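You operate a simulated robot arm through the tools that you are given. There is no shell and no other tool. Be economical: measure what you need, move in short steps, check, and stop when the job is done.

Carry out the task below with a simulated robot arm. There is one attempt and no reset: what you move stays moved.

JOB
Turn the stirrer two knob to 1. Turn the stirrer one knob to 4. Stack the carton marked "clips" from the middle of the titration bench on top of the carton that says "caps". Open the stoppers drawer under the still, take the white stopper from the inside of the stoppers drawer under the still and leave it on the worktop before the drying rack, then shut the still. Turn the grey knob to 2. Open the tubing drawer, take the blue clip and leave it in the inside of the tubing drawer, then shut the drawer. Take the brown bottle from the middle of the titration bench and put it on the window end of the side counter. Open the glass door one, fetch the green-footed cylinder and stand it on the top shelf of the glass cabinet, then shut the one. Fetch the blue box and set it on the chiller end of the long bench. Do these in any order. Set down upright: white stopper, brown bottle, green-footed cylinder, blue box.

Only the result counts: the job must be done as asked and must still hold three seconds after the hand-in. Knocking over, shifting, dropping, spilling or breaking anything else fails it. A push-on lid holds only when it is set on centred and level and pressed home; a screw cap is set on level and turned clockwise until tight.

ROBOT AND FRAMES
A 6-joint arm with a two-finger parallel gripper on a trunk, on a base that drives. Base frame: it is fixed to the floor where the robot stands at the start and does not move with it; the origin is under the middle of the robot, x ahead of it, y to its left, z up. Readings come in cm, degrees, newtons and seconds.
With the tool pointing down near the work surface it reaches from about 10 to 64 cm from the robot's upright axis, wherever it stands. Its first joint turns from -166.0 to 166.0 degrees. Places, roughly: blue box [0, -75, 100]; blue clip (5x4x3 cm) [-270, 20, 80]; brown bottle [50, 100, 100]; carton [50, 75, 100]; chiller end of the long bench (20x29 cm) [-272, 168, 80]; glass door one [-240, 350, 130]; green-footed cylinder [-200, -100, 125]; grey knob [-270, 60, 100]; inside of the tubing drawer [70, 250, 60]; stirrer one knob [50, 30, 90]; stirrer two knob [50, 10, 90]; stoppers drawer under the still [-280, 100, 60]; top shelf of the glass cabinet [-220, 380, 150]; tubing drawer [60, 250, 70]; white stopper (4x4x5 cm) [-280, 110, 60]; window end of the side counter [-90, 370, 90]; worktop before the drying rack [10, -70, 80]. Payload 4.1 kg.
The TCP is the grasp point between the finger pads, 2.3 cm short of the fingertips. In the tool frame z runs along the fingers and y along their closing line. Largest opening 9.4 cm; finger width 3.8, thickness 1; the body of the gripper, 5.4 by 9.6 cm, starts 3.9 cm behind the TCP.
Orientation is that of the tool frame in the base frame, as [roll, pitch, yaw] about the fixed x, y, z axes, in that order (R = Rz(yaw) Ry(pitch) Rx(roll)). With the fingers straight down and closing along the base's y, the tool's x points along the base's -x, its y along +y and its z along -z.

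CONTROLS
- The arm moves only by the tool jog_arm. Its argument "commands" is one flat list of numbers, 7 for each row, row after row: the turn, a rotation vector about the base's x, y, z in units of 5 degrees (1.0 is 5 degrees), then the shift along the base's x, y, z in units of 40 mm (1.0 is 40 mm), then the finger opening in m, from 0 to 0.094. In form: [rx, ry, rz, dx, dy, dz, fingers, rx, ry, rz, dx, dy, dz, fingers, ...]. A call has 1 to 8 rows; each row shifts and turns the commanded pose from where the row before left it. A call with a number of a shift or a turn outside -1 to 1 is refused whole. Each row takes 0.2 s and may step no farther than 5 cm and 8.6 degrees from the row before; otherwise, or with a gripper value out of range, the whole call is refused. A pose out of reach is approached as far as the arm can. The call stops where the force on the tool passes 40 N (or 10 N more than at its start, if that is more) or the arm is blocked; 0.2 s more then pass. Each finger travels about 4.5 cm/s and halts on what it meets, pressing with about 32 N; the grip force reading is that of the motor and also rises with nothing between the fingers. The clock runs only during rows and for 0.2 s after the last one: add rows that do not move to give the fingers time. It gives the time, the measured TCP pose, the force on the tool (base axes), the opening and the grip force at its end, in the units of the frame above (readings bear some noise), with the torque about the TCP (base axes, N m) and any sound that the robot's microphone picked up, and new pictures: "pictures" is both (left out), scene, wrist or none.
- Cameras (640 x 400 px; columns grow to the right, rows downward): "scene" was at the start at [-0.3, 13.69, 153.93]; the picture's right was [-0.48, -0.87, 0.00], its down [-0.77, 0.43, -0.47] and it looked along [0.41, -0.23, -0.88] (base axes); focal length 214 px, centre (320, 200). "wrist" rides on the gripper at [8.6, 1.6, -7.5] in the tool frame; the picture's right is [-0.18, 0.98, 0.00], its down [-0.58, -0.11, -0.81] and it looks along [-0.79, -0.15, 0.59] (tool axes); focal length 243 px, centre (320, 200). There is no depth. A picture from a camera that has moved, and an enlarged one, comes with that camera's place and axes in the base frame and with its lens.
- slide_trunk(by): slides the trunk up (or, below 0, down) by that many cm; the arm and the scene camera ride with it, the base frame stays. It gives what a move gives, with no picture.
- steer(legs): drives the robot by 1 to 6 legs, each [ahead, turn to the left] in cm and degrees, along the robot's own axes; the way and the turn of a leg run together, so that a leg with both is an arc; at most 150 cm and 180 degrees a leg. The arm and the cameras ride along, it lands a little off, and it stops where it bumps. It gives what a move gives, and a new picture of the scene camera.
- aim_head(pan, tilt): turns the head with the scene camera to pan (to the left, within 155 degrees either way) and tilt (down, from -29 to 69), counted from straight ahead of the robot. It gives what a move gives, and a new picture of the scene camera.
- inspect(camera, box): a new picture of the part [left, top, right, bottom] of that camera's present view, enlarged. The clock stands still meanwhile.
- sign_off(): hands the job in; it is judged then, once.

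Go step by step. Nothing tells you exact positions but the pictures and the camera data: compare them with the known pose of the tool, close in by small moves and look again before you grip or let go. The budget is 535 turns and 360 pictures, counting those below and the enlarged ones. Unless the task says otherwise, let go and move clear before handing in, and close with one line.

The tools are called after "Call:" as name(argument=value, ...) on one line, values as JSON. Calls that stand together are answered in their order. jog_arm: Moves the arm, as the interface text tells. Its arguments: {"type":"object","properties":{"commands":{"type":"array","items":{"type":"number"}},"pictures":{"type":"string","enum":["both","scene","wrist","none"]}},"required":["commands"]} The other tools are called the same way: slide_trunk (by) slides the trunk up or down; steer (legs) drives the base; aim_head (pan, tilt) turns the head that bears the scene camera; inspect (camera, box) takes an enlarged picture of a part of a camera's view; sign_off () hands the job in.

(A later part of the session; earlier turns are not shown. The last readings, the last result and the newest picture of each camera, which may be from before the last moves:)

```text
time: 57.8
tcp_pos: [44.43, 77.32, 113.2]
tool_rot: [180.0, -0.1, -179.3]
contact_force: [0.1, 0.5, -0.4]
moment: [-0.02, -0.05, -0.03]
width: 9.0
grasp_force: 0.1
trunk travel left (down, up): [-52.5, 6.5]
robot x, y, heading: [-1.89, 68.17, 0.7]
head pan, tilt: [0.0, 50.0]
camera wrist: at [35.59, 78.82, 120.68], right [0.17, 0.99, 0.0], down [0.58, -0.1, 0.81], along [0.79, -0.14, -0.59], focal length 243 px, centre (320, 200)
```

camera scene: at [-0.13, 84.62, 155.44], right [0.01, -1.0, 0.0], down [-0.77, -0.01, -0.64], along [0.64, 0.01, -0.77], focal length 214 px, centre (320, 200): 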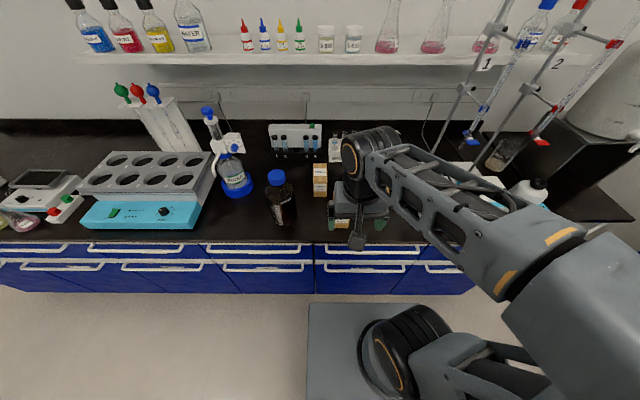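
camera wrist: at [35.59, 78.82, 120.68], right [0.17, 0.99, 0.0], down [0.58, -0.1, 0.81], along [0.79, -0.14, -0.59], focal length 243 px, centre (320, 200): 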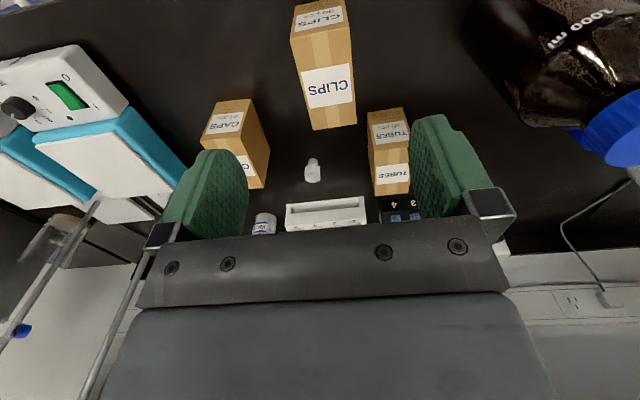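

Call:
jog_arm(commands=[0, 0, 0, 0.4, 0.03, -0.6, 0.09, 0, 0, 0, 0.4, 0.03, -0.6, 0.09], pictures="wrist")

```text
time: 58.4
tcp_pos: [47.56, 77.55, 108.55]
tool_rot: [179.9, 0.1, -179.4]
contact_force: [0.9, 0.4, 0.2]
moment: [0.02, 0.03, 0.03]
width: 9.02
grasp_force: 0.2
trunk travel left (down, up): [-52.5, 6.5]
robot x, y, heading: [-1.78, 67.69, 0.7]
head pan, tilt: [0.0, 50.0]
camera wrist: at [38.71, 79.12, 115.94], right [0.17, 0.99, 0.0], down [0.58, -0.1, 0.81], along [0.79, -0.14, -0.59], focal length 243 px, centre (320, 200)
```

wrist: 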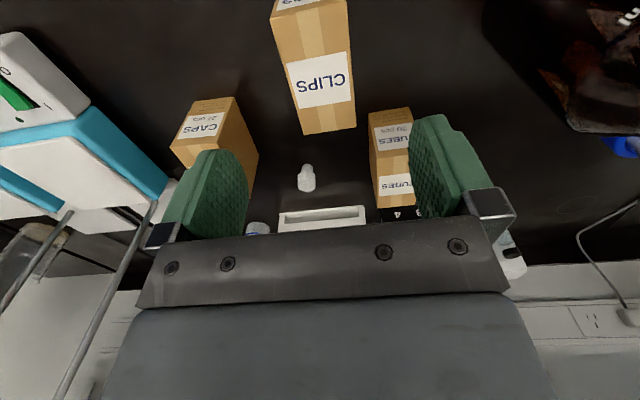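

Clips carton centre ≈ (47.6, 77.6), top ≈ z 98.5. I'll descend around it.

Call:
jog_arm(commands=[0, 0, 0, 0, 0, -0.75, 0.09, 0, 0, 0, 0, 0, -0.75, 0.09, 0, 0, 0, 0, 0, -0.75, 0.09], pictures="both")

```text
time: 59.2
tcp_pos: [47.51, 77.49, 99.5]
tool_rot: [180.0, 0.1, -179.3]
contact_force: [-0.5, -0.4, 0.0]
moment: [0.03, 0.01, -0.01]
width: 9.04
grasp_force: 0.0
trunk travel left (down, up): [-52.5, 6.5]
robot x, y, heading: [-1.45, 67.6, 0.6]
head pan, tilt: [0.0, 50.0]
camera scene: at [-0.11, 84.62, 155.44], right [0.01, -1.0, 0.0], down [-0.77, -0.01, -0.64], along [0.64, 0.01, -0.77], focal length 214 px, centre (320, 200)
camera wrist: at [38.75, 79.0, 106.89], right [0.17, 0.99, 0.0], down [0.58, -0.1, 0.81], along [0.79, -0.14, -0.59], focal length 243 px, centre (320, 200)
```

scene: 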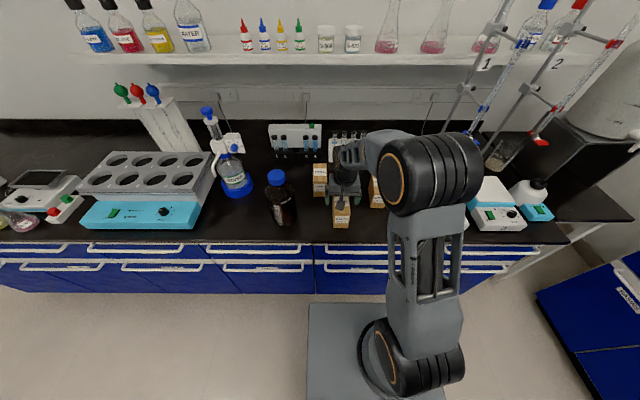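
wrist: 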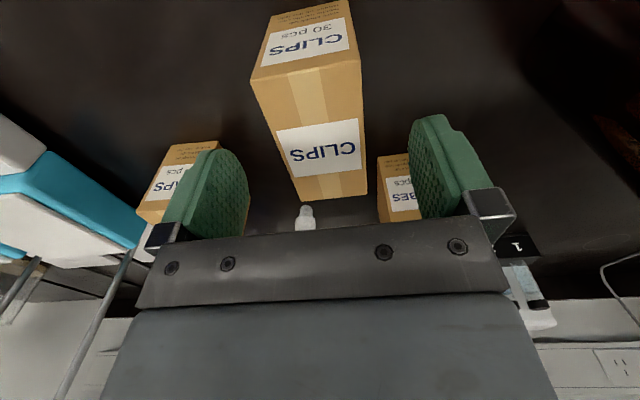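

Refined: top z≈95.5, centre x≈49. Shift +1.3 cm, descend and grip.

Call:
jog_arm(commands=[0, 0, 0, 0.33, 0, 0, 0.09, 0, 0, 0, 0, 0, -0.6, 0.09, 0, 0, 0, 0, 0, -0.6, 0.09, 0, 0, 0, 0, 0, -0.5, 0.09], pictures="wrist")

```text
time: 60.2
tcp_pos: [48.78, 77.37, 92.54]
tool_rot: [180.0, 0.1, -179.3]
contact_force: [-0.5, 0.5, 0.1]
moment: [0.01, 0.0, -0.02]
width: 9.02
grasp_force: 0.1
trunk travel left (down, up): [-52.5, 6.5]
robot x, y, heading: [-1.66, 67.59, 0.7]
head pan, tilt: [0.0, 50.0]
camera wrist: at [39.97, 78.94, 99.99], right [0.17, 0.99, 0.0], down [0.58, -0.1, 0.81], along [0.79, -0.14, -0.59], focal length 243 px, centre (320, 200)
```

wrist: 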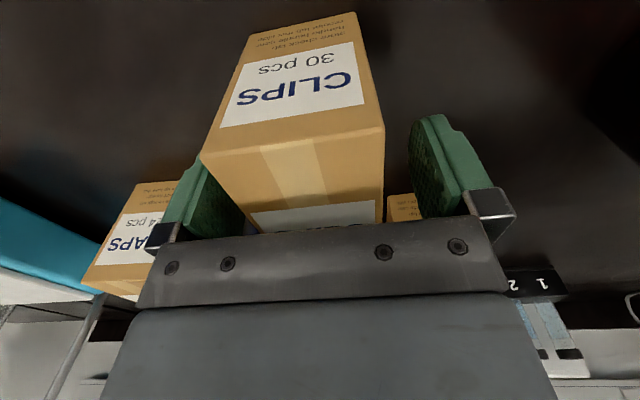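

Call:
jog_arm(commands=[0, 0, 0, 0, 0, 0, 0.02, 0, 0, 0, 0, 0, 0, 0.02, 0, 0, 0, 0, 0, 0, 0.02, 0, 0, 0, 0, 0, 0, 0.02], pictures="none")

Call:
jog_arm(commands=[0, 0, 0, 0, 0, 0.8, 0.02, 0, 0, 0, 0, 0, 0.8, 0.02, 0, 0, 0, 0, 0, 0.8, 0.02, 0, 0, 0, 0, 0, 0.8, 0.02], pictures="both")

```text
time: 61.2
tcp_pos: [48.7, 77.43, 92.63]
tool_rot: [-180.0, 0.0, -179.4]
contact_force: [0.5, 0.0, -0.1]
moment: [0.01, -0.01, -0.01]
width: 5.77
grasp_force: 32.0
trunk travel left (down, up): [-52.5, 6.5]
robot x, y, heading: [-1.93, 68.12, 0.7]
head pan, tilt: [0.0, 50.0]
```

```text
time: 62.2
tcp_pos: [48.88, 77.53, 105.51]
tool_rot: [180.0, 0.0, -179.3]
contact_force: [0.7, -0.3, 0.0]
moment: [-0.01, 0.03, -0.02]
width: 5.77
grasp_force: 32.0
trunk travel left (down, up): [-52.5, 6.5]
robot x, y, heading: [-2.22, 67.76, 0.7]
head pan, tilt: [0.0, 50.0]
camera scene: at [-0.14, 84.61, 155.43], right [0.01, -1.0, 0.0], down [-0.77, -0.01, -0.64], along [0.64, 0.01, -0.77], focal length 214 px, centre (320, 200)
camera wrist: at [40.08, 79.07, 113.03], right [0.17, 0.99, 0.0], down [0.58, -0.1, 0.81], along [0.79, -0.14, -0.59], focal length 243 px, centre (320, 200)
```

scene: 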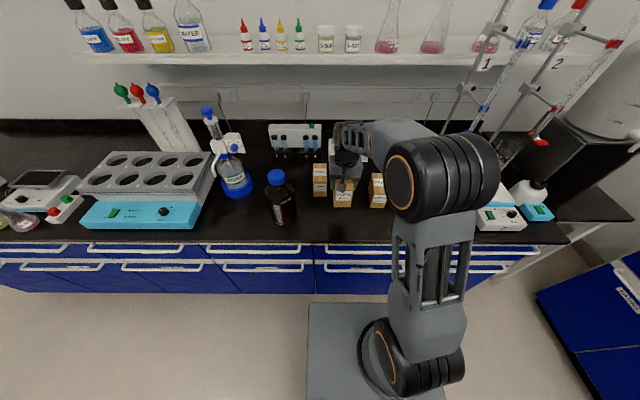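
wrist: 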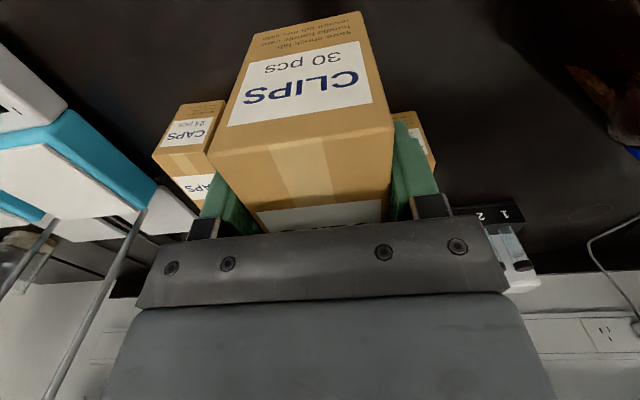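

Carton held. CAPS centre ≈ (59.2, 61.5). I'll carry it over at height.

Call:
jog_arm(commands=[0, 0, 0, 0, 0, 0.7, 0.02, 0, 0, 0, 0.6, -0.95, 0, 0.02, 0, 0, 0, 0.6, -0.95, 0, 0.02, 0, 0, 0, 0.6, -0.95, 0, 0.02, 0, 0, 0, 0.6, -0.95, 0, 0.02], pictures="wrist")

Call:
inspect(camera="scene", box=[320, 130, 448, 210])

```text
time: 63.4
tcp_pos: [58.57, 62.14, 108.24]
tool_rot: [-180.0, -0.1, -179.3]
contact_force: [0.2, -0.2, -1.7]
moment: [-0.01, 0.0, 0.0]
width: 5.79
grasp_force: 31.6
trunk travel left (down, up): [-52.5, 6.5]
robot x, y, heading: [-1.82, 67.63, 0.7]
head pan, tilt: [0.0, 50.0]
camera wrist: at [49.77, 63.65, 115.71], right [0.17, 0.99, 0.0], down [0.58, -0.1, 0.81], along [0.79, -0.14, -0.59], focal length 243 px, centre (320, 200)
```

wrist: 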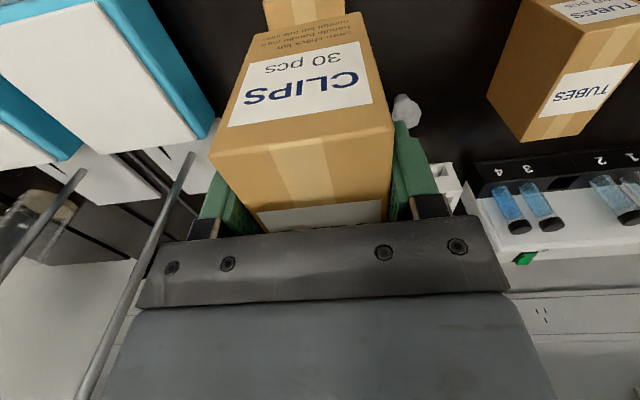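

```text
5.00 times, centred on (384, 170) of scene
camera zoom: at [-0.06, 84.55, 155.44], right [0.01, -1.0, 0.0], down [-0.77, -0.01, -0.64], along [0.64, 0.01, -0.77], focal length 1072 px, centre (0, 350)
```

zoom: 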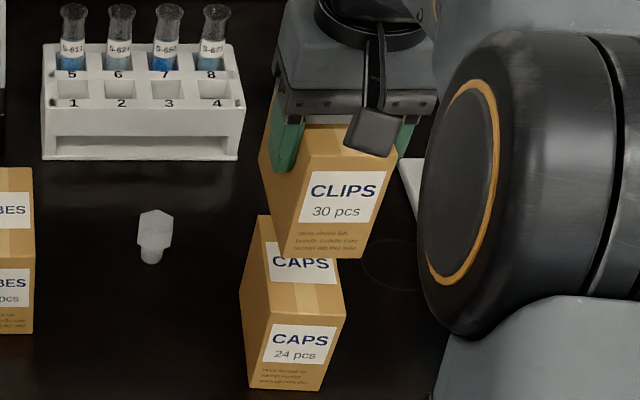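

Carton edges line up in x and y. Lowering.

Call:
jog_arm(commands=[0, 0, 0, 0, 0, -0.6, 0.02, 0, 0, 0, 0, 0, -0.6, 0.02, 0, 0, 0, 0, 0, -0.1, 0.02, 0, 0, 0, 0, 0, -0.05, 0.02], pictures="none")

Call:
inspect(camera="scene", box=[320, 130, 448, 210])

```text
time: 64.4
tcp_pos: [58.45, 62.3, 102.71]
tool_rot: [-179.9, -0.1, -179.3]
contact_force: [-0.3, -0.5, -0.8]
moment: [0.0, 0.07, -0.02]
width: 5.76
grasp_force: 31.7
trunk travel left (down, up): [-52.5, 6.5]
robot x, y, heading: [-1.87, 68.05, 0.8]
head pan, tilt: [0.0, 50.0]
```

```text
5.00 times, centred on (384, 170) of scene
camera zoom: at [-0.11, 84.61, 155.44], right [0.01, -1.0, 0.0], down [-0.77, -0.01, -0.64], along [0.64, 0.01, -0.77], focal length 1072 px, centre (0, 350)
```

zoom: 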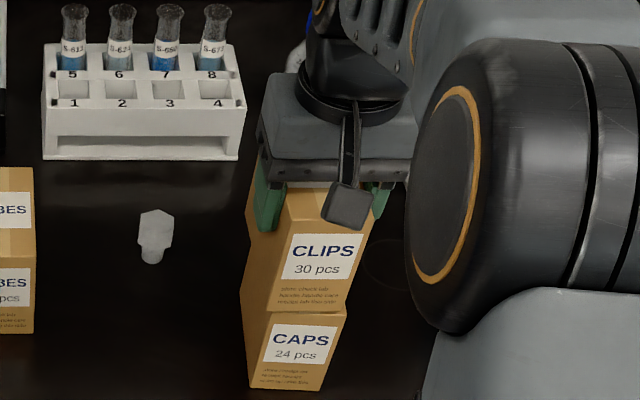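

Call:
jog_arm(commands=[0, 0, 0, 0, 0, -0.06, 0.02, 0, 0, 0, 0, 0, -0.06, 0.02, 0, 0, 0, 0, 0, 0, 0.02], pictures="none")

```text
time: 65.2
tcp_pos: [58.4, 62.44, 102.35]
tool_rot: [-180.0, 0.0, -179.3]
contact_force: [-0.5, 0.3, -0.9]
moment: [-0.01, 0.0, 0.03]
width: 5.73
grasp_force: 32.2
trunk travel left (down, up): [-52.5, 6.5]
robot x, y, heading: [-1.69, 67.73, 0.8]
head pan, tilt: [0.0, 50.0]
```

Call:
jog_arm(commands=[0, 0, 0, 0, 0, -0.06, 0.02, 0, 0, 0, 0, 0, -0.06, 0.02, 0, 0, 0, 0, 0, 0, 0.02], pictures="none")

```text
time: 66.0
tcp_pos: [58.35, 62.26, 102.13]
tool_rot: [179.9, 0.1, -179.3]
contact_force: [-1.1, 0.5, 12.6]
moment: [0.05, 0.59, -0.06]
width: 5.75
grasp_force: 31.7
trunk travel left (down, up): [-52.5, 6.5]
robot x, y, heading: [-1.88, 67.83, 0.7]
head pan, tilt: [0.0, 50.0]
```

Contact (12.6 N up). Release and rise.

Call:
jog_arm(commands=[0, 0, 0, 0, 0, 0, 0.09, 0, 0, 0, 0, 0, 0, 0.09, 0, 0, 0, 0, 0, 0, 0.09, 0, 0, 0, 0, 0, 0.8, 0.09, 0, 0, 0, 0, 0, 0.8, 0.09, 0, 0, 0, 0, 0, 0.8, 0.09, 0, 0, 0, -0.5, 0, 0.2, 0.09, 0, 0, 0, -0.8, 0, 0, 0.09], pictures="none")

Call:
inspect(camera="scene", box=[240, 120, 432, 240])

```text
time: 67.8
tcp_pos: [53.15, 62.44, 112.21]
tool_rot: [179.9, 0.0, -179.3]
contact_force: [-1.2, 0.2, -1.1]
moment: [0.0, 0.0, 0.02]
width: 9.0
grasp_force: 0.1
trunk travel left (down, up): [-52.5, 6.5]
robot x, y, heading: [-1.6, 68.09, 0.5]
head pan, tilt: [0.0, 50.0]
```

```text
3.33 times, centred on (336, 180) of scene
camera zoom: at [-0.18, 84.61, 155.43], right [0.01, -1.0, 0.0], down [-0.77, -0.01, -0.64], along [0.64, 0.01, -0.77], focal length 715 px, centre (267, 267)
```

zoom: 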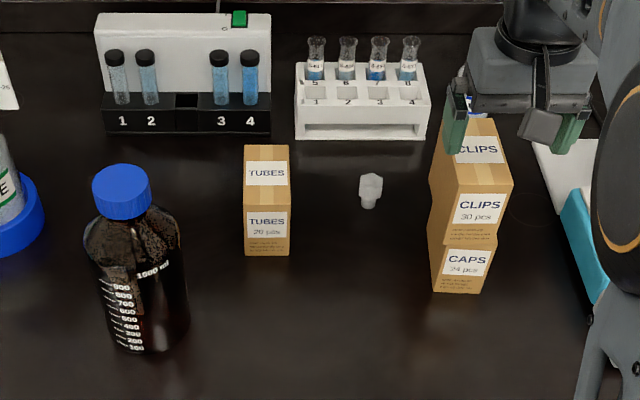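

Stacked neatly. Next the brown bottle at about (48, 99), cap top ≈ z 109; I'll move above it.

Call:
jog_arm(commands=[0, 0, 0, -0.3, 0.3, 0.9, 0.092, 0, 0, 0, -0.3, 0.7, 0.6, 0.092, 0, 0, 0, -0.3, 1, 0, 0.092, 0, 0, 0, -0.3, 1, 0, 0.092, 0, 0, 0, -0.1, 1, 0, 0.092, 0, 0, 0, 0, 1, 0, 0.092, 0, 0, 0, 0, 1, 0, 0.092, 0, 0, 0, 0, 1, 0, 0.092], pictures="none")

Call:
jog_arm(commands=[0, 0, 0, 0, 1, 0, 0.092, 0, 0, 0, 0, 0.8, 0, 0.092], pictures="both")

```text
time: 69.6
tcp_pos: [47.78, 90.38, 118.06]
tool_rot: [-180.0, 0.0, -179.3]
contact_force: [-0.4, 0.2, 0.2]
moment: [0.01, 0.05, -0.02]
width: 9.23
grasp_force: 0.0
trunk travel left (down, up): [-52.5, 6.5]
robot x, y, heading: [-1.63, 67.73, 0.6]
head pan, tilt: [0.0, 50.0]
```

```text
time: 70.2
tcp_pos: [48.22, 97.64, 118.33]
tool_rot: [-179.9, 0.0, -179.3]
contact_force: [0.5, 0.3, -0.4]
moment: [-0.02, 0.01, -0.02]
width: 9.21
grasp_force: 0.0
trunk travel left (down, up): [-52.5, 6.5]
robot x, y, heading: [-1.58, 68.19, 0.7]
head pan, tilt: [0.0, 50.0]
camera scene: at [-0.1, 84.71, 155.42], right [0.01, -1.0, 0.0], down [-0.77, -0.01, -0.64], along [0.64, 0.01, -0.77], focal length 214 px, centre (320, 200)
camera wrist: at [39.33, 99.16, 125.77], right [0.17, 0.99, 0.0], down [0.58, -0.1, 0.81], along [0.79, -0.14, -0.59], focal length 243 px, centre (320, 200)
```

scene: 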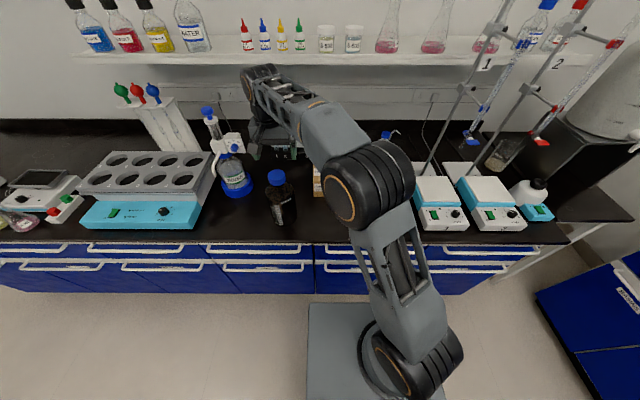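
wrist: 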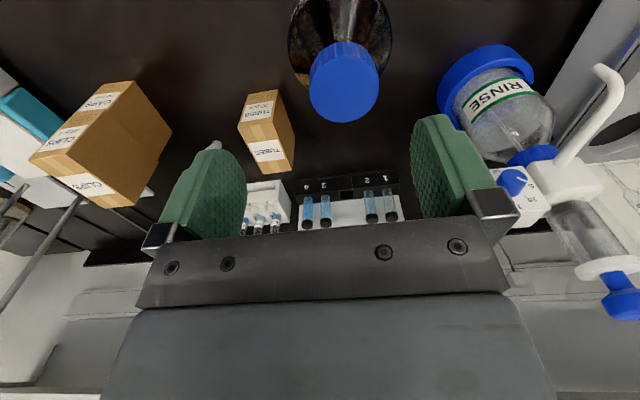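

Call:
jog_arm(commands=[0, 0, 0, 0.25, 0.4, 0, 0.092, 0, 0, 0, 0, 0, -0.8, 0.092, 0, 0, 0, 0, 0, -0.8, 0.092], pictures="wrist")

```text
time: 71.0
tcp_pos: [48.98, 98.95, 111.95]
tool_rot: [179.9, 0.0, -179.2]
contact_force: [0.4, 0.4, -0.1]
moment: [-0.04, -0.01, -0.02]
width: 9.18
grasp_force: 0.0
trunk travel left (down, up): [-52.5, 6.5]
robot x, y, heading: [-1.45, 67.73, 0.7]
head pan, tilt: [0.0, 50.0]
camera wrist: at [40.23, 100.51, 119.35], right [0.17, 0.99, 0.0], down [0.58, -0.1, 0.81], along [0.79, -0.14, -0.59], focal length 243 px, centre (320, 200)
```

wrist: 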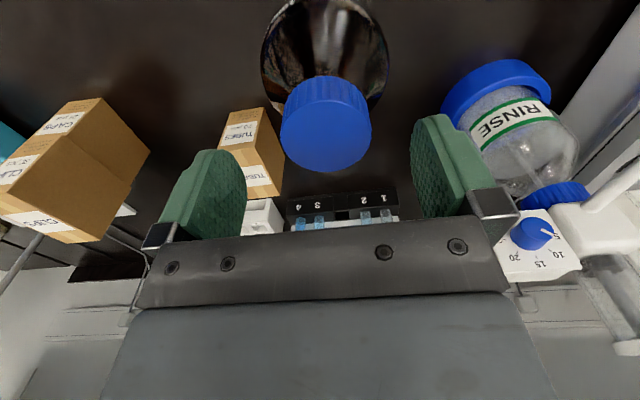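

Call:
jog_arm(commands=[0, 0, 0, 0, 0.02, -0.7, 0.092, 0, 0, 0, 0, 0, -0.7, 0.092, 0, 0, 0, 0, 0, 0, 0.02, 0, 0, 0, 0, 0, 0, 0.02, 0, 0, 0, 0, 0, 0, 0.02, 0, 0, 0, 0, 0, 0, 0.02], pictures="wrist")

```text
time: 72.4
tcp_pos: [49.24, 98.97, 106.27]
tool_rot: [-180.0, 0.0, -179.2]
contact_force: [0.4, 2.3, 1.2]
moment: [0.22, -0.1, 0.07]
width: 5.26
grasp_force: 32.1
trunk travel left (down, up): [-52.5, 6.5]
robot x, y, heading: [-2.11, 67.55, 1.0]
head pan, tilt: [0.0, 50.0]
camera wrist: at [40.35, 100.5, 113.71], right [0.17, 0.99, 0.0], down [0.58, -0.1, 0.81], along [0.79, -0.14, -0.59], focal length 243 px, centre (320, 200)
```

wrist: 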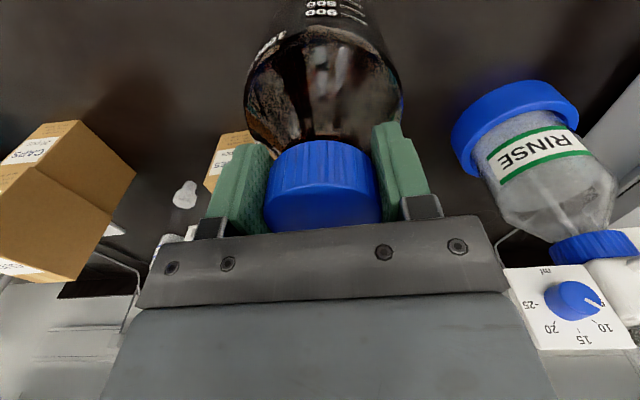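

Cap gripped at 5.26 cm. Lifting gently.

Call:
jog_arm(commands=[0, 0, 0, 0, 0, 0.3, 0.02, 0, 0, 0, 0, 0, 0.5, 0.02, 0, 0, 0, 0, 0, 0.6, 0.02, 0, 0, 0, 0, 0, 0.6, 0.02], pictures="both")

```text
time: 73.4
tcp_pos: [48.87, 99.1, 114.19]
tool_rot: [-179.9, 0.0, -179.3]
contact_force: [-0.7, -0.4, -5.3]
moment: [-0.02, 0.05, -0.01]
width: 5.25
grasp_force: 31.7
trunk travel left (down, up): [-52.5, 6.5]
robot x, y, heading: [-1.45, 67.4, 0.6]
head pan, tilt: [0.0, 50.0]
camera scene: at [-0.1, 84.64, 155.43], right [0.01, -1.0, 0.0], down [-0.77, -0.01, -0.64], along [0.64, 0.01, -0.77], focal length 214 px, centre (320, 200)
camera wrist: at [40.08, 100.71, 121.65], right [0.17, 0.99, 0.0], down [0.58, -0.1, 0.81], along [0.79, -0.14, -0.59], focal length 243 px, centre (320, 200)
```

scene: 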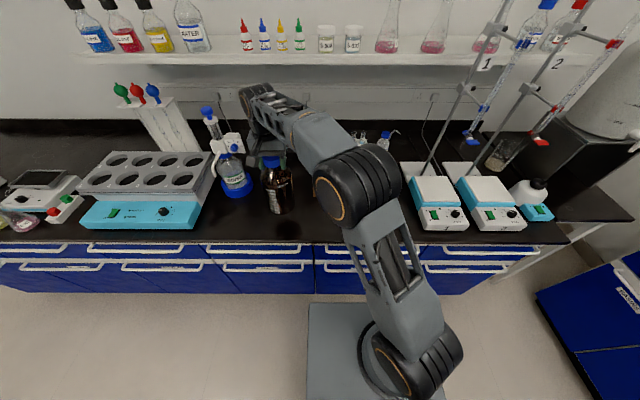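
wrist: 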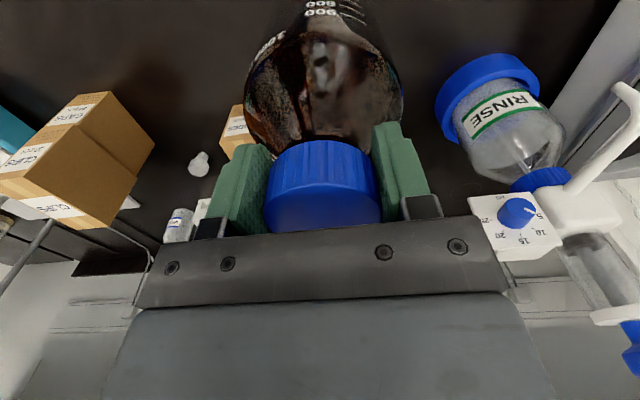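

Call:
jog_arm(commands=[0, 0, 0, -0.8, -0.3, 0.2, 0.02, 0, 0, 0, -0.8, -0.3, 0.2, 0.02, 0, 0, 0, -0.8, -0.8, 0.2, 0.02, 0, 0, 0, -0.8, -0.8, 0, 0.02, 0, 0, 0, -0.8, -0.8, 0, 0.02, 0, 0, 0, -0.8, -0.8, 0, 0.02, 0, 0, 0, -0.5, -0.8, 0, 0.02], pictures="none")

Call:
aim_head(pan=90, tilt=25)

```text
time: 75.0
tcp_pos: [27.67, 80.76, 116.53]
tool_rot: [179.9, 0.0, -179.4]
contact_force: [-0.2, 0.2, -6.1]
moment: [-0.02, 0.01, -0.04]
width: 5.23
grasp_force: 32.1
trunk travel left (down, up): [-52.5, 6.5]
robot x, y, heading: [-1.4, 67.61, 0.6]
head pan, tilt: [0.0, 50.0]
```

```text
time: 76.6
tcp_pos: [27.56, 80.95, 116.54]
tool_rot: [-179.9, 0.0, -179.3]
contact_force: [0.4, 0.3, -4.7]
moment: [-0.04, 0.02, -0.02]
width: 5.25
grasp_force: 32.1
trunk travel left (down, up): [-52.5, 6.5]
robot x, y, heading: [-1.64, 67.87, 0.8]
head pan, tilt: [90.0, 25.0]
camera scene: at [-7.91, 93.74, 159.18], right [1.0, 0.01, 0.0], down [0.0, -0.42, -0.91], along [-0.01, 0.91, -0.42], focal length 214 px, centre (320, 200)
```

scene: 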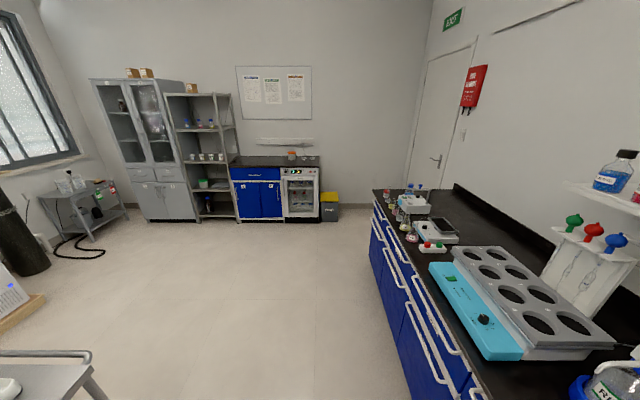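

Bottle held. Plan: back off, turn left, drive to the side counter past the trolley.

Call:
steer(legs=[[-28, 0], [0, 89.3], [112, 0]])

```text
time: 87.7
tcp_pos: [-43.31, 208.43, 116.48]
tool_rot: [180.0, -0.2, -90.1]
contact_force: [0.0, -0.2, -5.6]
moment: [-0.02, 0.01, 0.0]
width: 5.24
grasp_force: 31.8
trunk travel left (down, up): [-52.5, 6.5]
robot x, y, heading: [-30.62, 179.06, 90.0]
head pan, tilt: [90.0, 25.0]
camera scene: at [-56.41, 173.08, 159.18], right [0.0, 1.0, 0.0], down [0.42, 0.0, -0.91], along [-0.91, 0.0, -0.42], focal length 214 px, centre (320, 200)
```

scene: 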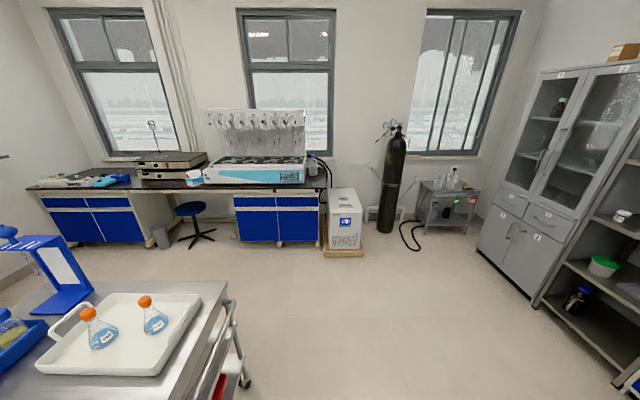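

Call:
steer(legs=[[0, 27], [120, 0], [0, -27]])

Call:
aim_head(pan=-15, tilt=45)

```text
time: 96.4
tcp_pos: [-95.18, 314.61, 116.39]
tool_rot: [179.9, 0.1, -90.6]
contact_force: [-0.7, -0.3, -5.4]
moment: [-0.05, -0.01, 0.02]
width: 5.23
grasp_force: 31.6
trunk travel left (down, up): [-52.5, 6.5]
robot x, y, heading: [-82.81, 284.77, 89.5]
head pan, tilt: [90.0, 25.0]
camera scene: at [-108.61, 279.41, 159.18], right [0.01, 1.0, 0.0], down [0.42, -0.01, -0.91], along [-0.91, 0.01, -0.42], focal length 214 px, centre (320, 200)
```

scene: 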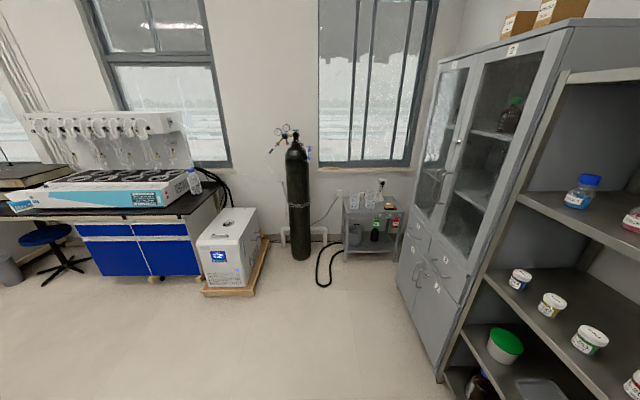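

```text
time: 98.2
tcp_pos: [-95.13, 314.56, 116.43]
tool_rot: [180.0, 0.0, -90.6]
contact_force: [0.2, -0.1, -5.8]
moment: [-0.07, 0.02, 0.01]
width: 5.23
grasp_force: 32.4
trunk travel left (down, up): [-52.5, 6.5]
robot x, y, heading: [-82.47, 284.9, 89.5]
head pan, tilt: [-15.0, 45.0]
camera scene: at [-97.22, 287.13, 156.13], right [0.96, -0.27, 0.0], down [-0.19, -0.68, -0.71], along [0.19, 0.68, -0.71], focal length 214 px, centre (320, 200)
```

scene: 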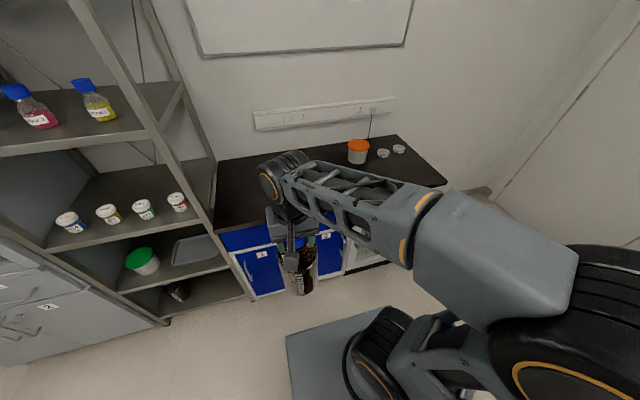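

Counter's window end is clear. I'll drive 21 cm nearer.

Call:
steer(legs=[[21, 0]])

Call:
inspect(camera="wrist", box=[0, 0, 640, 400])

```text
time: 99.8
tcp_pos: [-95.04, 335.81, 116.45]
tool_rot: [180.0, -0.1, -90.6]
contact_force: [0.2, 0.2, -5.9]
moment: [-0.06, 0.02, -0.04]
width: 5.23
grasp_force: 31.9
trunk travel left (down, up): [-52.5, 6.5]
robot x, y, heading: [-82.6, 306.41, 89.3]
head pan, tilt: [-15.0, 45.0]
camera scene: at [-96.99, 308.38, 156.12], right [0.96, -0.27, 0.0], down [-0.19, -0.68, -0.71], along [0.19, 0.68, -0.71], focal length 214 px, centre (320, 200)
```

scene: 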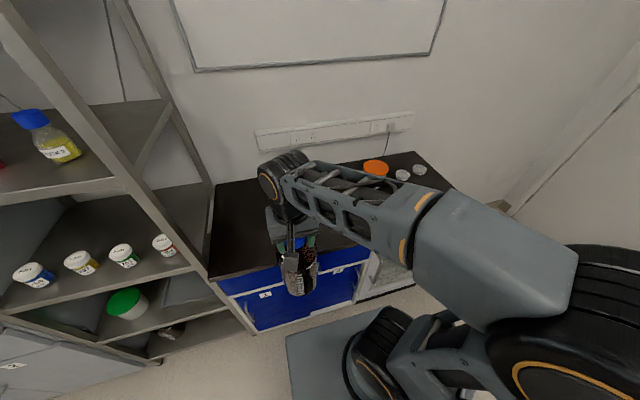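

```text
1.00 times, centred on (320, 200) of wrist (not enlarged: the box is as wide or as high as the picture)
camera zoom: at [-96.83, 327.27, 123.9], right [-0.98, 0.19, 0.0], down [0.11, 0.58, 0.81], along [0.16, 0.79, -0.59], focal length 243 px, centre (320, 200)
```

zoom: 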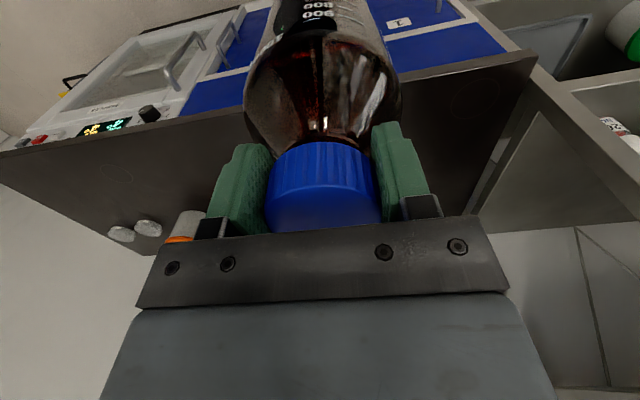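

Call:
jog_arm(commands=[0, 0, 0, 0, 0.95, 0, 0.02, 0, 0, 0, 0, 0.95, 0, 0.02, 0, 0, 0, 0, 0.95, 0, 0.02, 0, 0, 0, 0, 0.95, 0, 0.02, 0, 0, 0, 0, 0.95, 0, 0.02, 0, 0, 0, 0, 0.95, 0, 0.02, 0, 0, 0, 0, 0.95, 0, 0.02, 0, 0, 0, 0, 0.95, -0.2, 0.02], pictures="both")

```text
time: 101.6
tcp_pos: [-94.95, 366.15, 115.51]
tool_rot: [-179.9, -0.1, -90.6]
contact_force: [-0.3, -0.2, -5.6]
moment: [-0.06, -0.01, -0.01]
width: 5.23
grasp_force: 32.1
trunk travel left (down, up): [-52.5, 6.5]
robot x, y, heading: [-82.35, 306.26, 89.1]
head pan, tilt: [-15.0, 45.0]
camera scene: at [-97.0, 308.45, 156.12], right [0.96, -0.27, 0.0], down [-0.19, -0.68, -0.71], along [0.19, 0.68, -0.71], focal length 214 px, centre (320, 200)
camera wrist: at [-96.8, 357.65, 123.08], right [-0.98, 0.19, 0.0], down [0.11, 0.58, 0.81], along [0.16, 0.79, -0.59], focal length 243 px, centre (320, 200)
```

scene: 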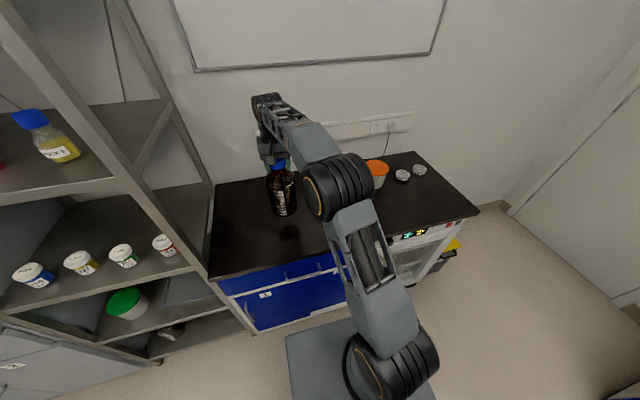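
wrist: 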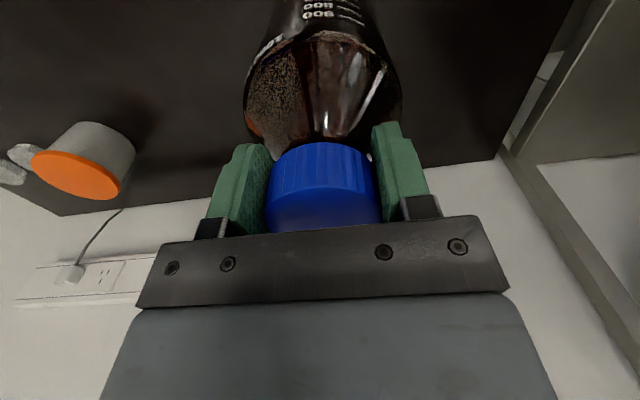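

Call:
jog_arm(commands=[0, 0, 0, 0, 0, -0.5, 0.02, 0, 0, 0, 0, 0, -0.4, 0.02, 0, 0, 0, 0, 0, -0.1, 0.02, 0, 0, 0, 0, 0, -0.05, 0.02, 0, 0, 0, 0, 0, -0.05, 0.02, 0, 0, 0, 0, 0, -0.05, 0.02, 0, 0, 0, 0, 0, -0.05, 0.02], pictures="none")

Call:
inspect(camera="scene", box=[200, 140, 328, 220])

```text
time: 103.2
tcp_pos: [-94.98, 366.12, 110.9]
tool_rot: [180.0, 0.0, -90.6]
contact_force: [-0.3, 0.1, -5.8]
moment: [-0.04, 0.03, 0.0]
width: 5.24
grasp_force: 31.6
trunk travel left (down, up): [-52.5, 6.5]
robot x, y, heading: [-82.7, 305.8, 89.6]
head pan, tilt: [-15.0, 45.0]
```

```text
5.00 times, centred on (264, 180) of scene
camera zoom: at [-96.99, 308.36, 156.12], right [0.96, -0.27, 0.0], down [-0.19, -0.68, -0.71], along [0.19, 0.68, -0.71], focal length 1072 px, centre (600, 300)
```

zoom: 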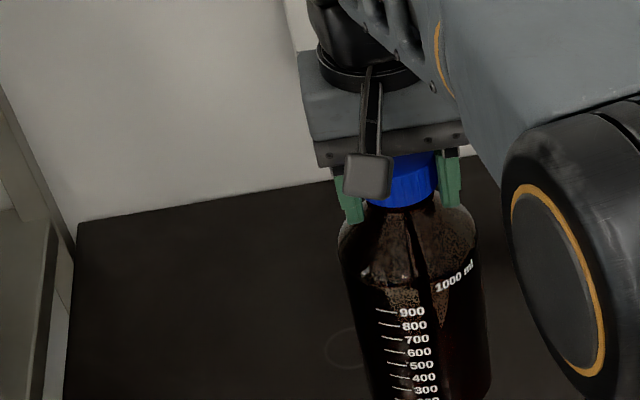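

Call:
jog_arm(commands=[0, 0, 0, 0, 0, -0.08, 0.02, 0, 0, 0, 0, 0, -0.08, 0.02, 0, 0, 0, 0, 0, -0.08, 0.02, 0, 0, 0, 0, 0, 0, 0.02], pictures="none")

```text
time: 104.2
tcp_pos: [-94.93, 366.19, 109.91]
tool_rot: [180.0, -0.1, -90.6]
contact_force: [0.2, 0.6, -5.2]
moment: [-0.02, 0.01, 0.0]
width: 5.21
grasp_force: 31.7
trunk travel left (down, up): [-52.5, 6.5]
robot x, y, heading: [-82.15, 306.28, 89.6]
head pan, tilt: [-15.0, 45.0]
```

Call:
jog_arm(commands=[0, 0, 0, 0, 0, -0.08, 0.02, 0, 0, 0, 0, 0, -0.08, 0.02, 0, 0, 0, 0, 0, -0.08, 0.02, 0, 0, 0, 0, 0, 0, 0.02], pictures="none")

```text
time: 105.2
tcp_pos: [-94.88, 366.17, 108.88]
tool_rot: [-180.0, -0.1, -90.7]
contact_force: [-0.4, -0.6, -4.7]
moment: [-0.05, 0.01, 0.0]
width: 5.23
grasp_force: 31.8
trunk travel left (down, up): [-52.5, 6.5]
robot x, y, heading: [-82.17, 306.28, 89.3]
head pan, tilt: [-15.0, 45.0]
```

Call:
jog_arm(commands=[0, 0, 0, 0, 0, -0.08, 0.02, 0, 0, 0, 0, 0, -0.08, 0.02, 0, 0, 0, 0, 0, -0.08, 0.02, 0, 0, 0, 0, 0, 0, 0.02], pictures="scene")

```text
time: 106.2
tcp_pos: [-95.03, 366.12, 107.86]
tool_rot: [179.9, 0.0, -90.6]
contact_force: [-0.2, -0.1, -5.0]
moment: [-0.02, 0.02, -0.03]
width: 5.22
grasp_force: 31.9
trunk travel left (down, up): [-52.5, 6.5]
robot x, y, heading: [-82.66, 306.05, 89.6]
head pan, tilt: [-15.0, 45.0]
camera scene: at [-96.99, 308.36, 156.12], right [0.96, -0.27, 0.0], down [-0.19, -0.68, -0.71], along [0.19, 0.68, -0.71], focal length 214 px, centre (320, 200)
```

scene: 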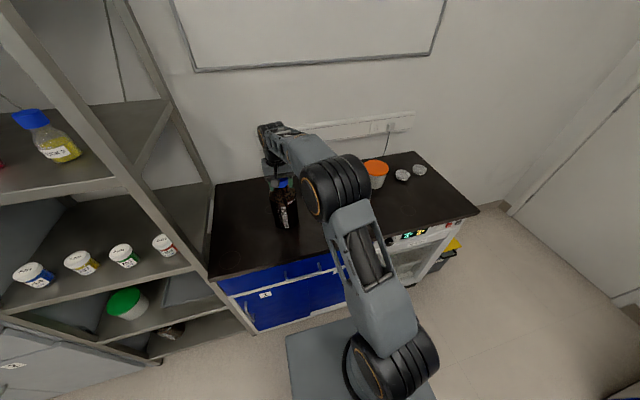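

Call:
jog_arm(commands=[0, 0, 0, 0, 0, -0.1, 0.02, 0, 0, 0, 0, 0, -0.1, 0.02, 0, 0, 0, 0, 0, -0.06, 0.02, 0, 0, 0, 0, 0, 0, 0.02], pictures="none")

Call:
jog_arm(commands=[0, 0, 0, 0, 0, -0.06, 0.02, 0, 0, 0, 0, 0, -0.06, 0.02, 0, 0, 0, 0, 0, 0, 0.02], pictures="none")

```text
time: 107.2
tcp_pos: [-94.94, 366.15, 107.22]
tool_rot: [180.0, 0.3, -90.6]
contact_force: [1.8, 1.3, 14.1]
moment: [-0.44, -0.22, 0.01]
width: 5.22
grasp_force: 31.6
trunk travel left (down, up): [-52.5, 6.5]
robot x, y, heading: [-82.2, 306.28, 89.7]
head pan, tilt: [-15.0, 45.0]
```

```text
time: 108.0
tcp_pos: [-95.0, 366.07, 106.75]
tool_rot: [179.9, 0.3, -90.7]
contact_force: [-0.2, 4.8, 30.8]
moment: [0.24, -0.05, -0.32]
width: 5.18
grasp_force: 32.1
trunk travel left (down, up): [-52.5, 6.5]
robot x, y, heading: [-82.32, 305.85, 89.4]
head pan, tilt: [-15.0, 45.0]
```

Contact made; ease off and release.

Call:
jog_arm(commands=[0, 0, 0, 0, 0, 0.06, 0.02, 0, 0, 0, 0, 0, 0, 0.06, 0, 0, 0, 0, 0, 0, 0.08, 0, 0, 0, 0, 0, 0, 0.092, 0, 0, 0, 0, 0, 0.8, 0.092, 0, 0, 0, 0, 0, 0.8, 0.092, 0, 0, 0, 0, -0.4, 0.8, 0.092], pictures="both")

```text
time: 109.6
tcp_pos: [-94.73, 364.67, 116.15]
tool_rot: [180.0, 0.0, -90.6]
contact_force: [-0.4, -0.1, 0.6]
moment: [0.01, -0.07, 0.0]
width: 9.16
grasp_force: 0.1
trunk travel left (down, up): [-52.5, 6.5]
robot x, y, heading: [-82.54, 306.15, 89.5]
head pan, tilt: [-15.0, 45.0]
camera scene: at [-96.97, 308.26, 156.12], right [0.96, -0.27, 0.0], down [-0.19, -0.68, -0.71], along [0.19, 0.68, -0.71], focal length 214 px, centre (320, 200)
camera wrist: at [-96.63, 355.95, 123.63], right [-0.98, 0.19, 0.0], down [0.11, 0.58, 0.81], along [0.16, 0.79, -0.59], focal length 243 px, centre (320, 200)
```

scene: 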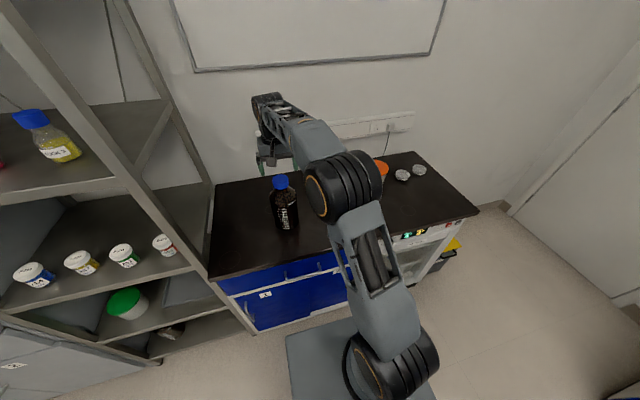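
wrist: 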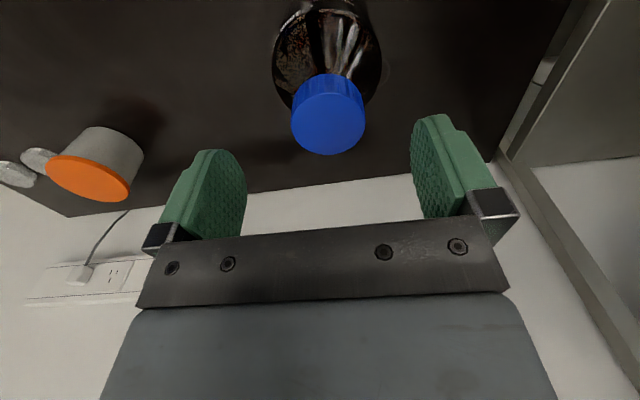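

Bottle stands upright. Next the tubing drawer: retract, back off, and face the titration bench at y≈250.

Call:
jog_arm(commands=[0, 0, 0, 0, -0.95, 0.1, 0.06, 0, 0, 0, 0, -0.95, 0, 0.06, 0, 0, 0, 0, -0.95, 0, 0.06, 0, 0, 0, 0, -0.95, 0, 0.06, 0, 0, 0, 0, -0.95, 0, 0.06, 0, 0, 0, 0, -0.95, 0, 0.06, 0, 0, 0, 0, -0.95, 0, 0.06], pictures="none")

Call:
steer(legs=[[-56, 0], [0, -89.5], [50, 0]])

Call:
aim_head(pan=0, tilt=40)

```text
time: 111.2
tcp_pos: [-94.95, 337.78, 116.82]
tool_rot: [180.0, -0.1, -90.5]
contact_force: [0.4, 0.8, -0.2]
moment: [0.0, -0.01, 0.0]
width: 6.02
grasp_force: 0.1
trunk travel left (down, up): [-52.5, 6.5]
robot x, y, heading: [-82.34, 305.89, 89.1]
head pan, tilt: [-15.0, 45.0]
```

```text
time: 120.8
tcp_pos: [-2.42, 259.37, 116.93]
tool_rot: [180.0, 0.0, 178.3]
contact_force: [0.4, -0.3, -0.2]
moment: [-0.02, 0.03, 0.03]
width: 6.01
grasp_force: 0.1
trunk travel left (down, up): [-52.5, 6.5]
robot x, y, heading: [-34.55, 247.86, -2.0]
head pan, tilt: [-15.0, 45.0]
camera scene: at [-32.1, 262.27, 156.13], right [-0.29, -0.96, 0.0], down [-0.68, 0.2, -0.71], along [0.68, -0.2, -0.71], focal length 214 px, centre (320, 200)
```

scene: 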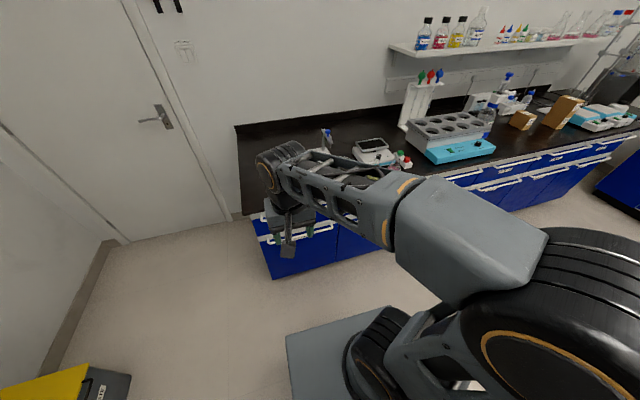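

```text
time: 121.6
tcp_pos: [-2.61, 259.47, 117.03]
tool_rot: [-180.0, 0.0, 178.1]
contact_force: [0.2, 0.0, 0.1]
moment: [0.03, -0.02, 0.02]
width: 5.96
grasp_force: 0.0
trunk travel left (down, up): [-52.5, 6.5]
robot x, y, heading: [-34.61, 247.5, -1.9]
head pan, tilt: [0.0, 40.0]
camera scene: at [-31.43, 264.35, 156.85], right [-0.03, -1.0, 0.0], down [-0.64, 0.02, -0.77], along [0.77, -0.02, -0.64], focal length 214 px, centre (320, 200)
```

scene: 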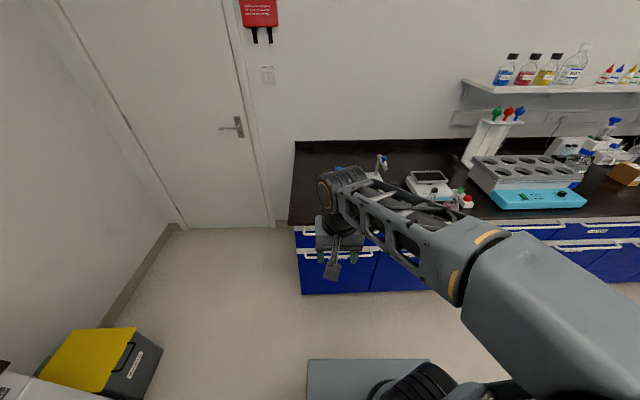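

Call:
inspect(camera="wrist", box=[0, 0, 640, 400])

Call:
inspect(camera="scene", box=[280, 200, 440, 300])

```text
1.00 times, centred on (320, 200) of wrist (not enlarged: the box is as wide or as high as the picture)
camera zoom: at [-11.28, 261.35, 124.37], right [0.21, 0.98, 0.0], down [0.58, -0.13, 0.81], along [0.79, -0.17, -0.59], focal length 243 px, centre (320, 200)
```

zoom: 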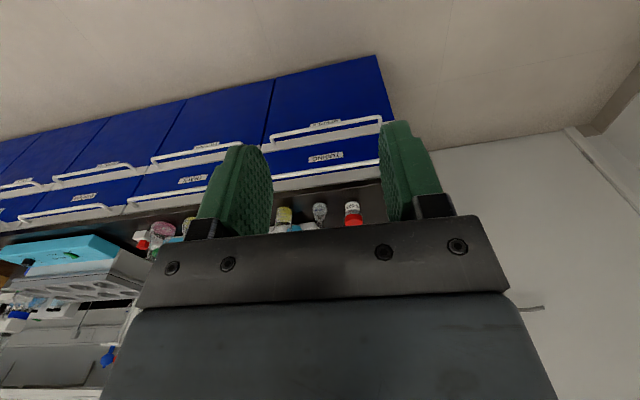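

```text
4.00 times, centred on (360, 250) of scene
camera zoom: at [-31.43, 264.35, 156.85], right [-0.03, -1.0, 0.0], down [-0.64, 0.02, -0.77], along [0.77, -0.02, -0.64], focal length 858 px, centre (160, 0)
```

zoom: 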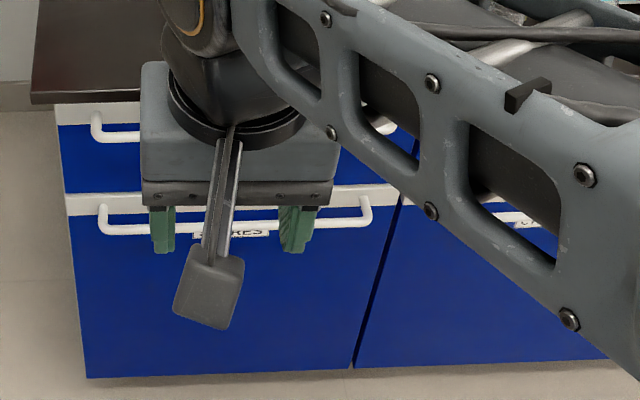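

Call:
inspect(camera="wrist", box=[10, 40, 410, 290])

Call:
inspect(camera="wrist", box=[260, 110, 388, 190])

```text
1.60 times, centred on (210, 165) of wrist
camera zoom: at [-11.28, 261.35, 124.37], right [0.21, 0.98, 0.0], down [0.58, -0.13, 0.81], along [0.79, -0.17, -0.59], focal length 388 px, centre (496, 256)
```

zoom: 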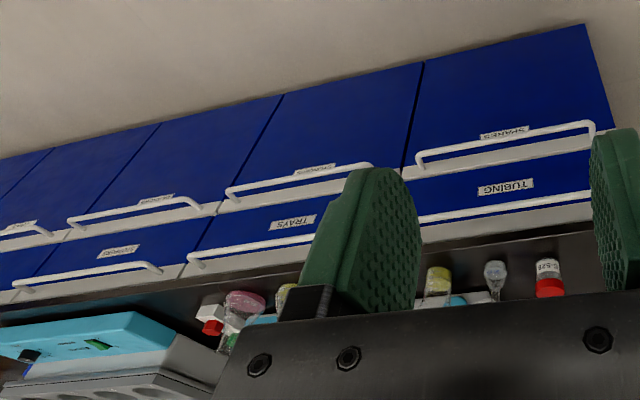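

```text
5.00 times, centred on (324, 150) of wrist
camera zoom: at [-11.28, 261.35, 124.37], right [0.21, 0.98, 0.0], down [0.58, -0.13, 0.81], along [0.79, -0.17, -0.59], focal length 1213 px, centre (300, 450)
```

zoom: 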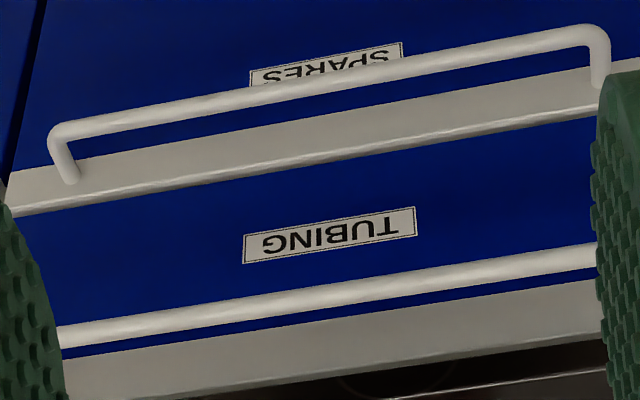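

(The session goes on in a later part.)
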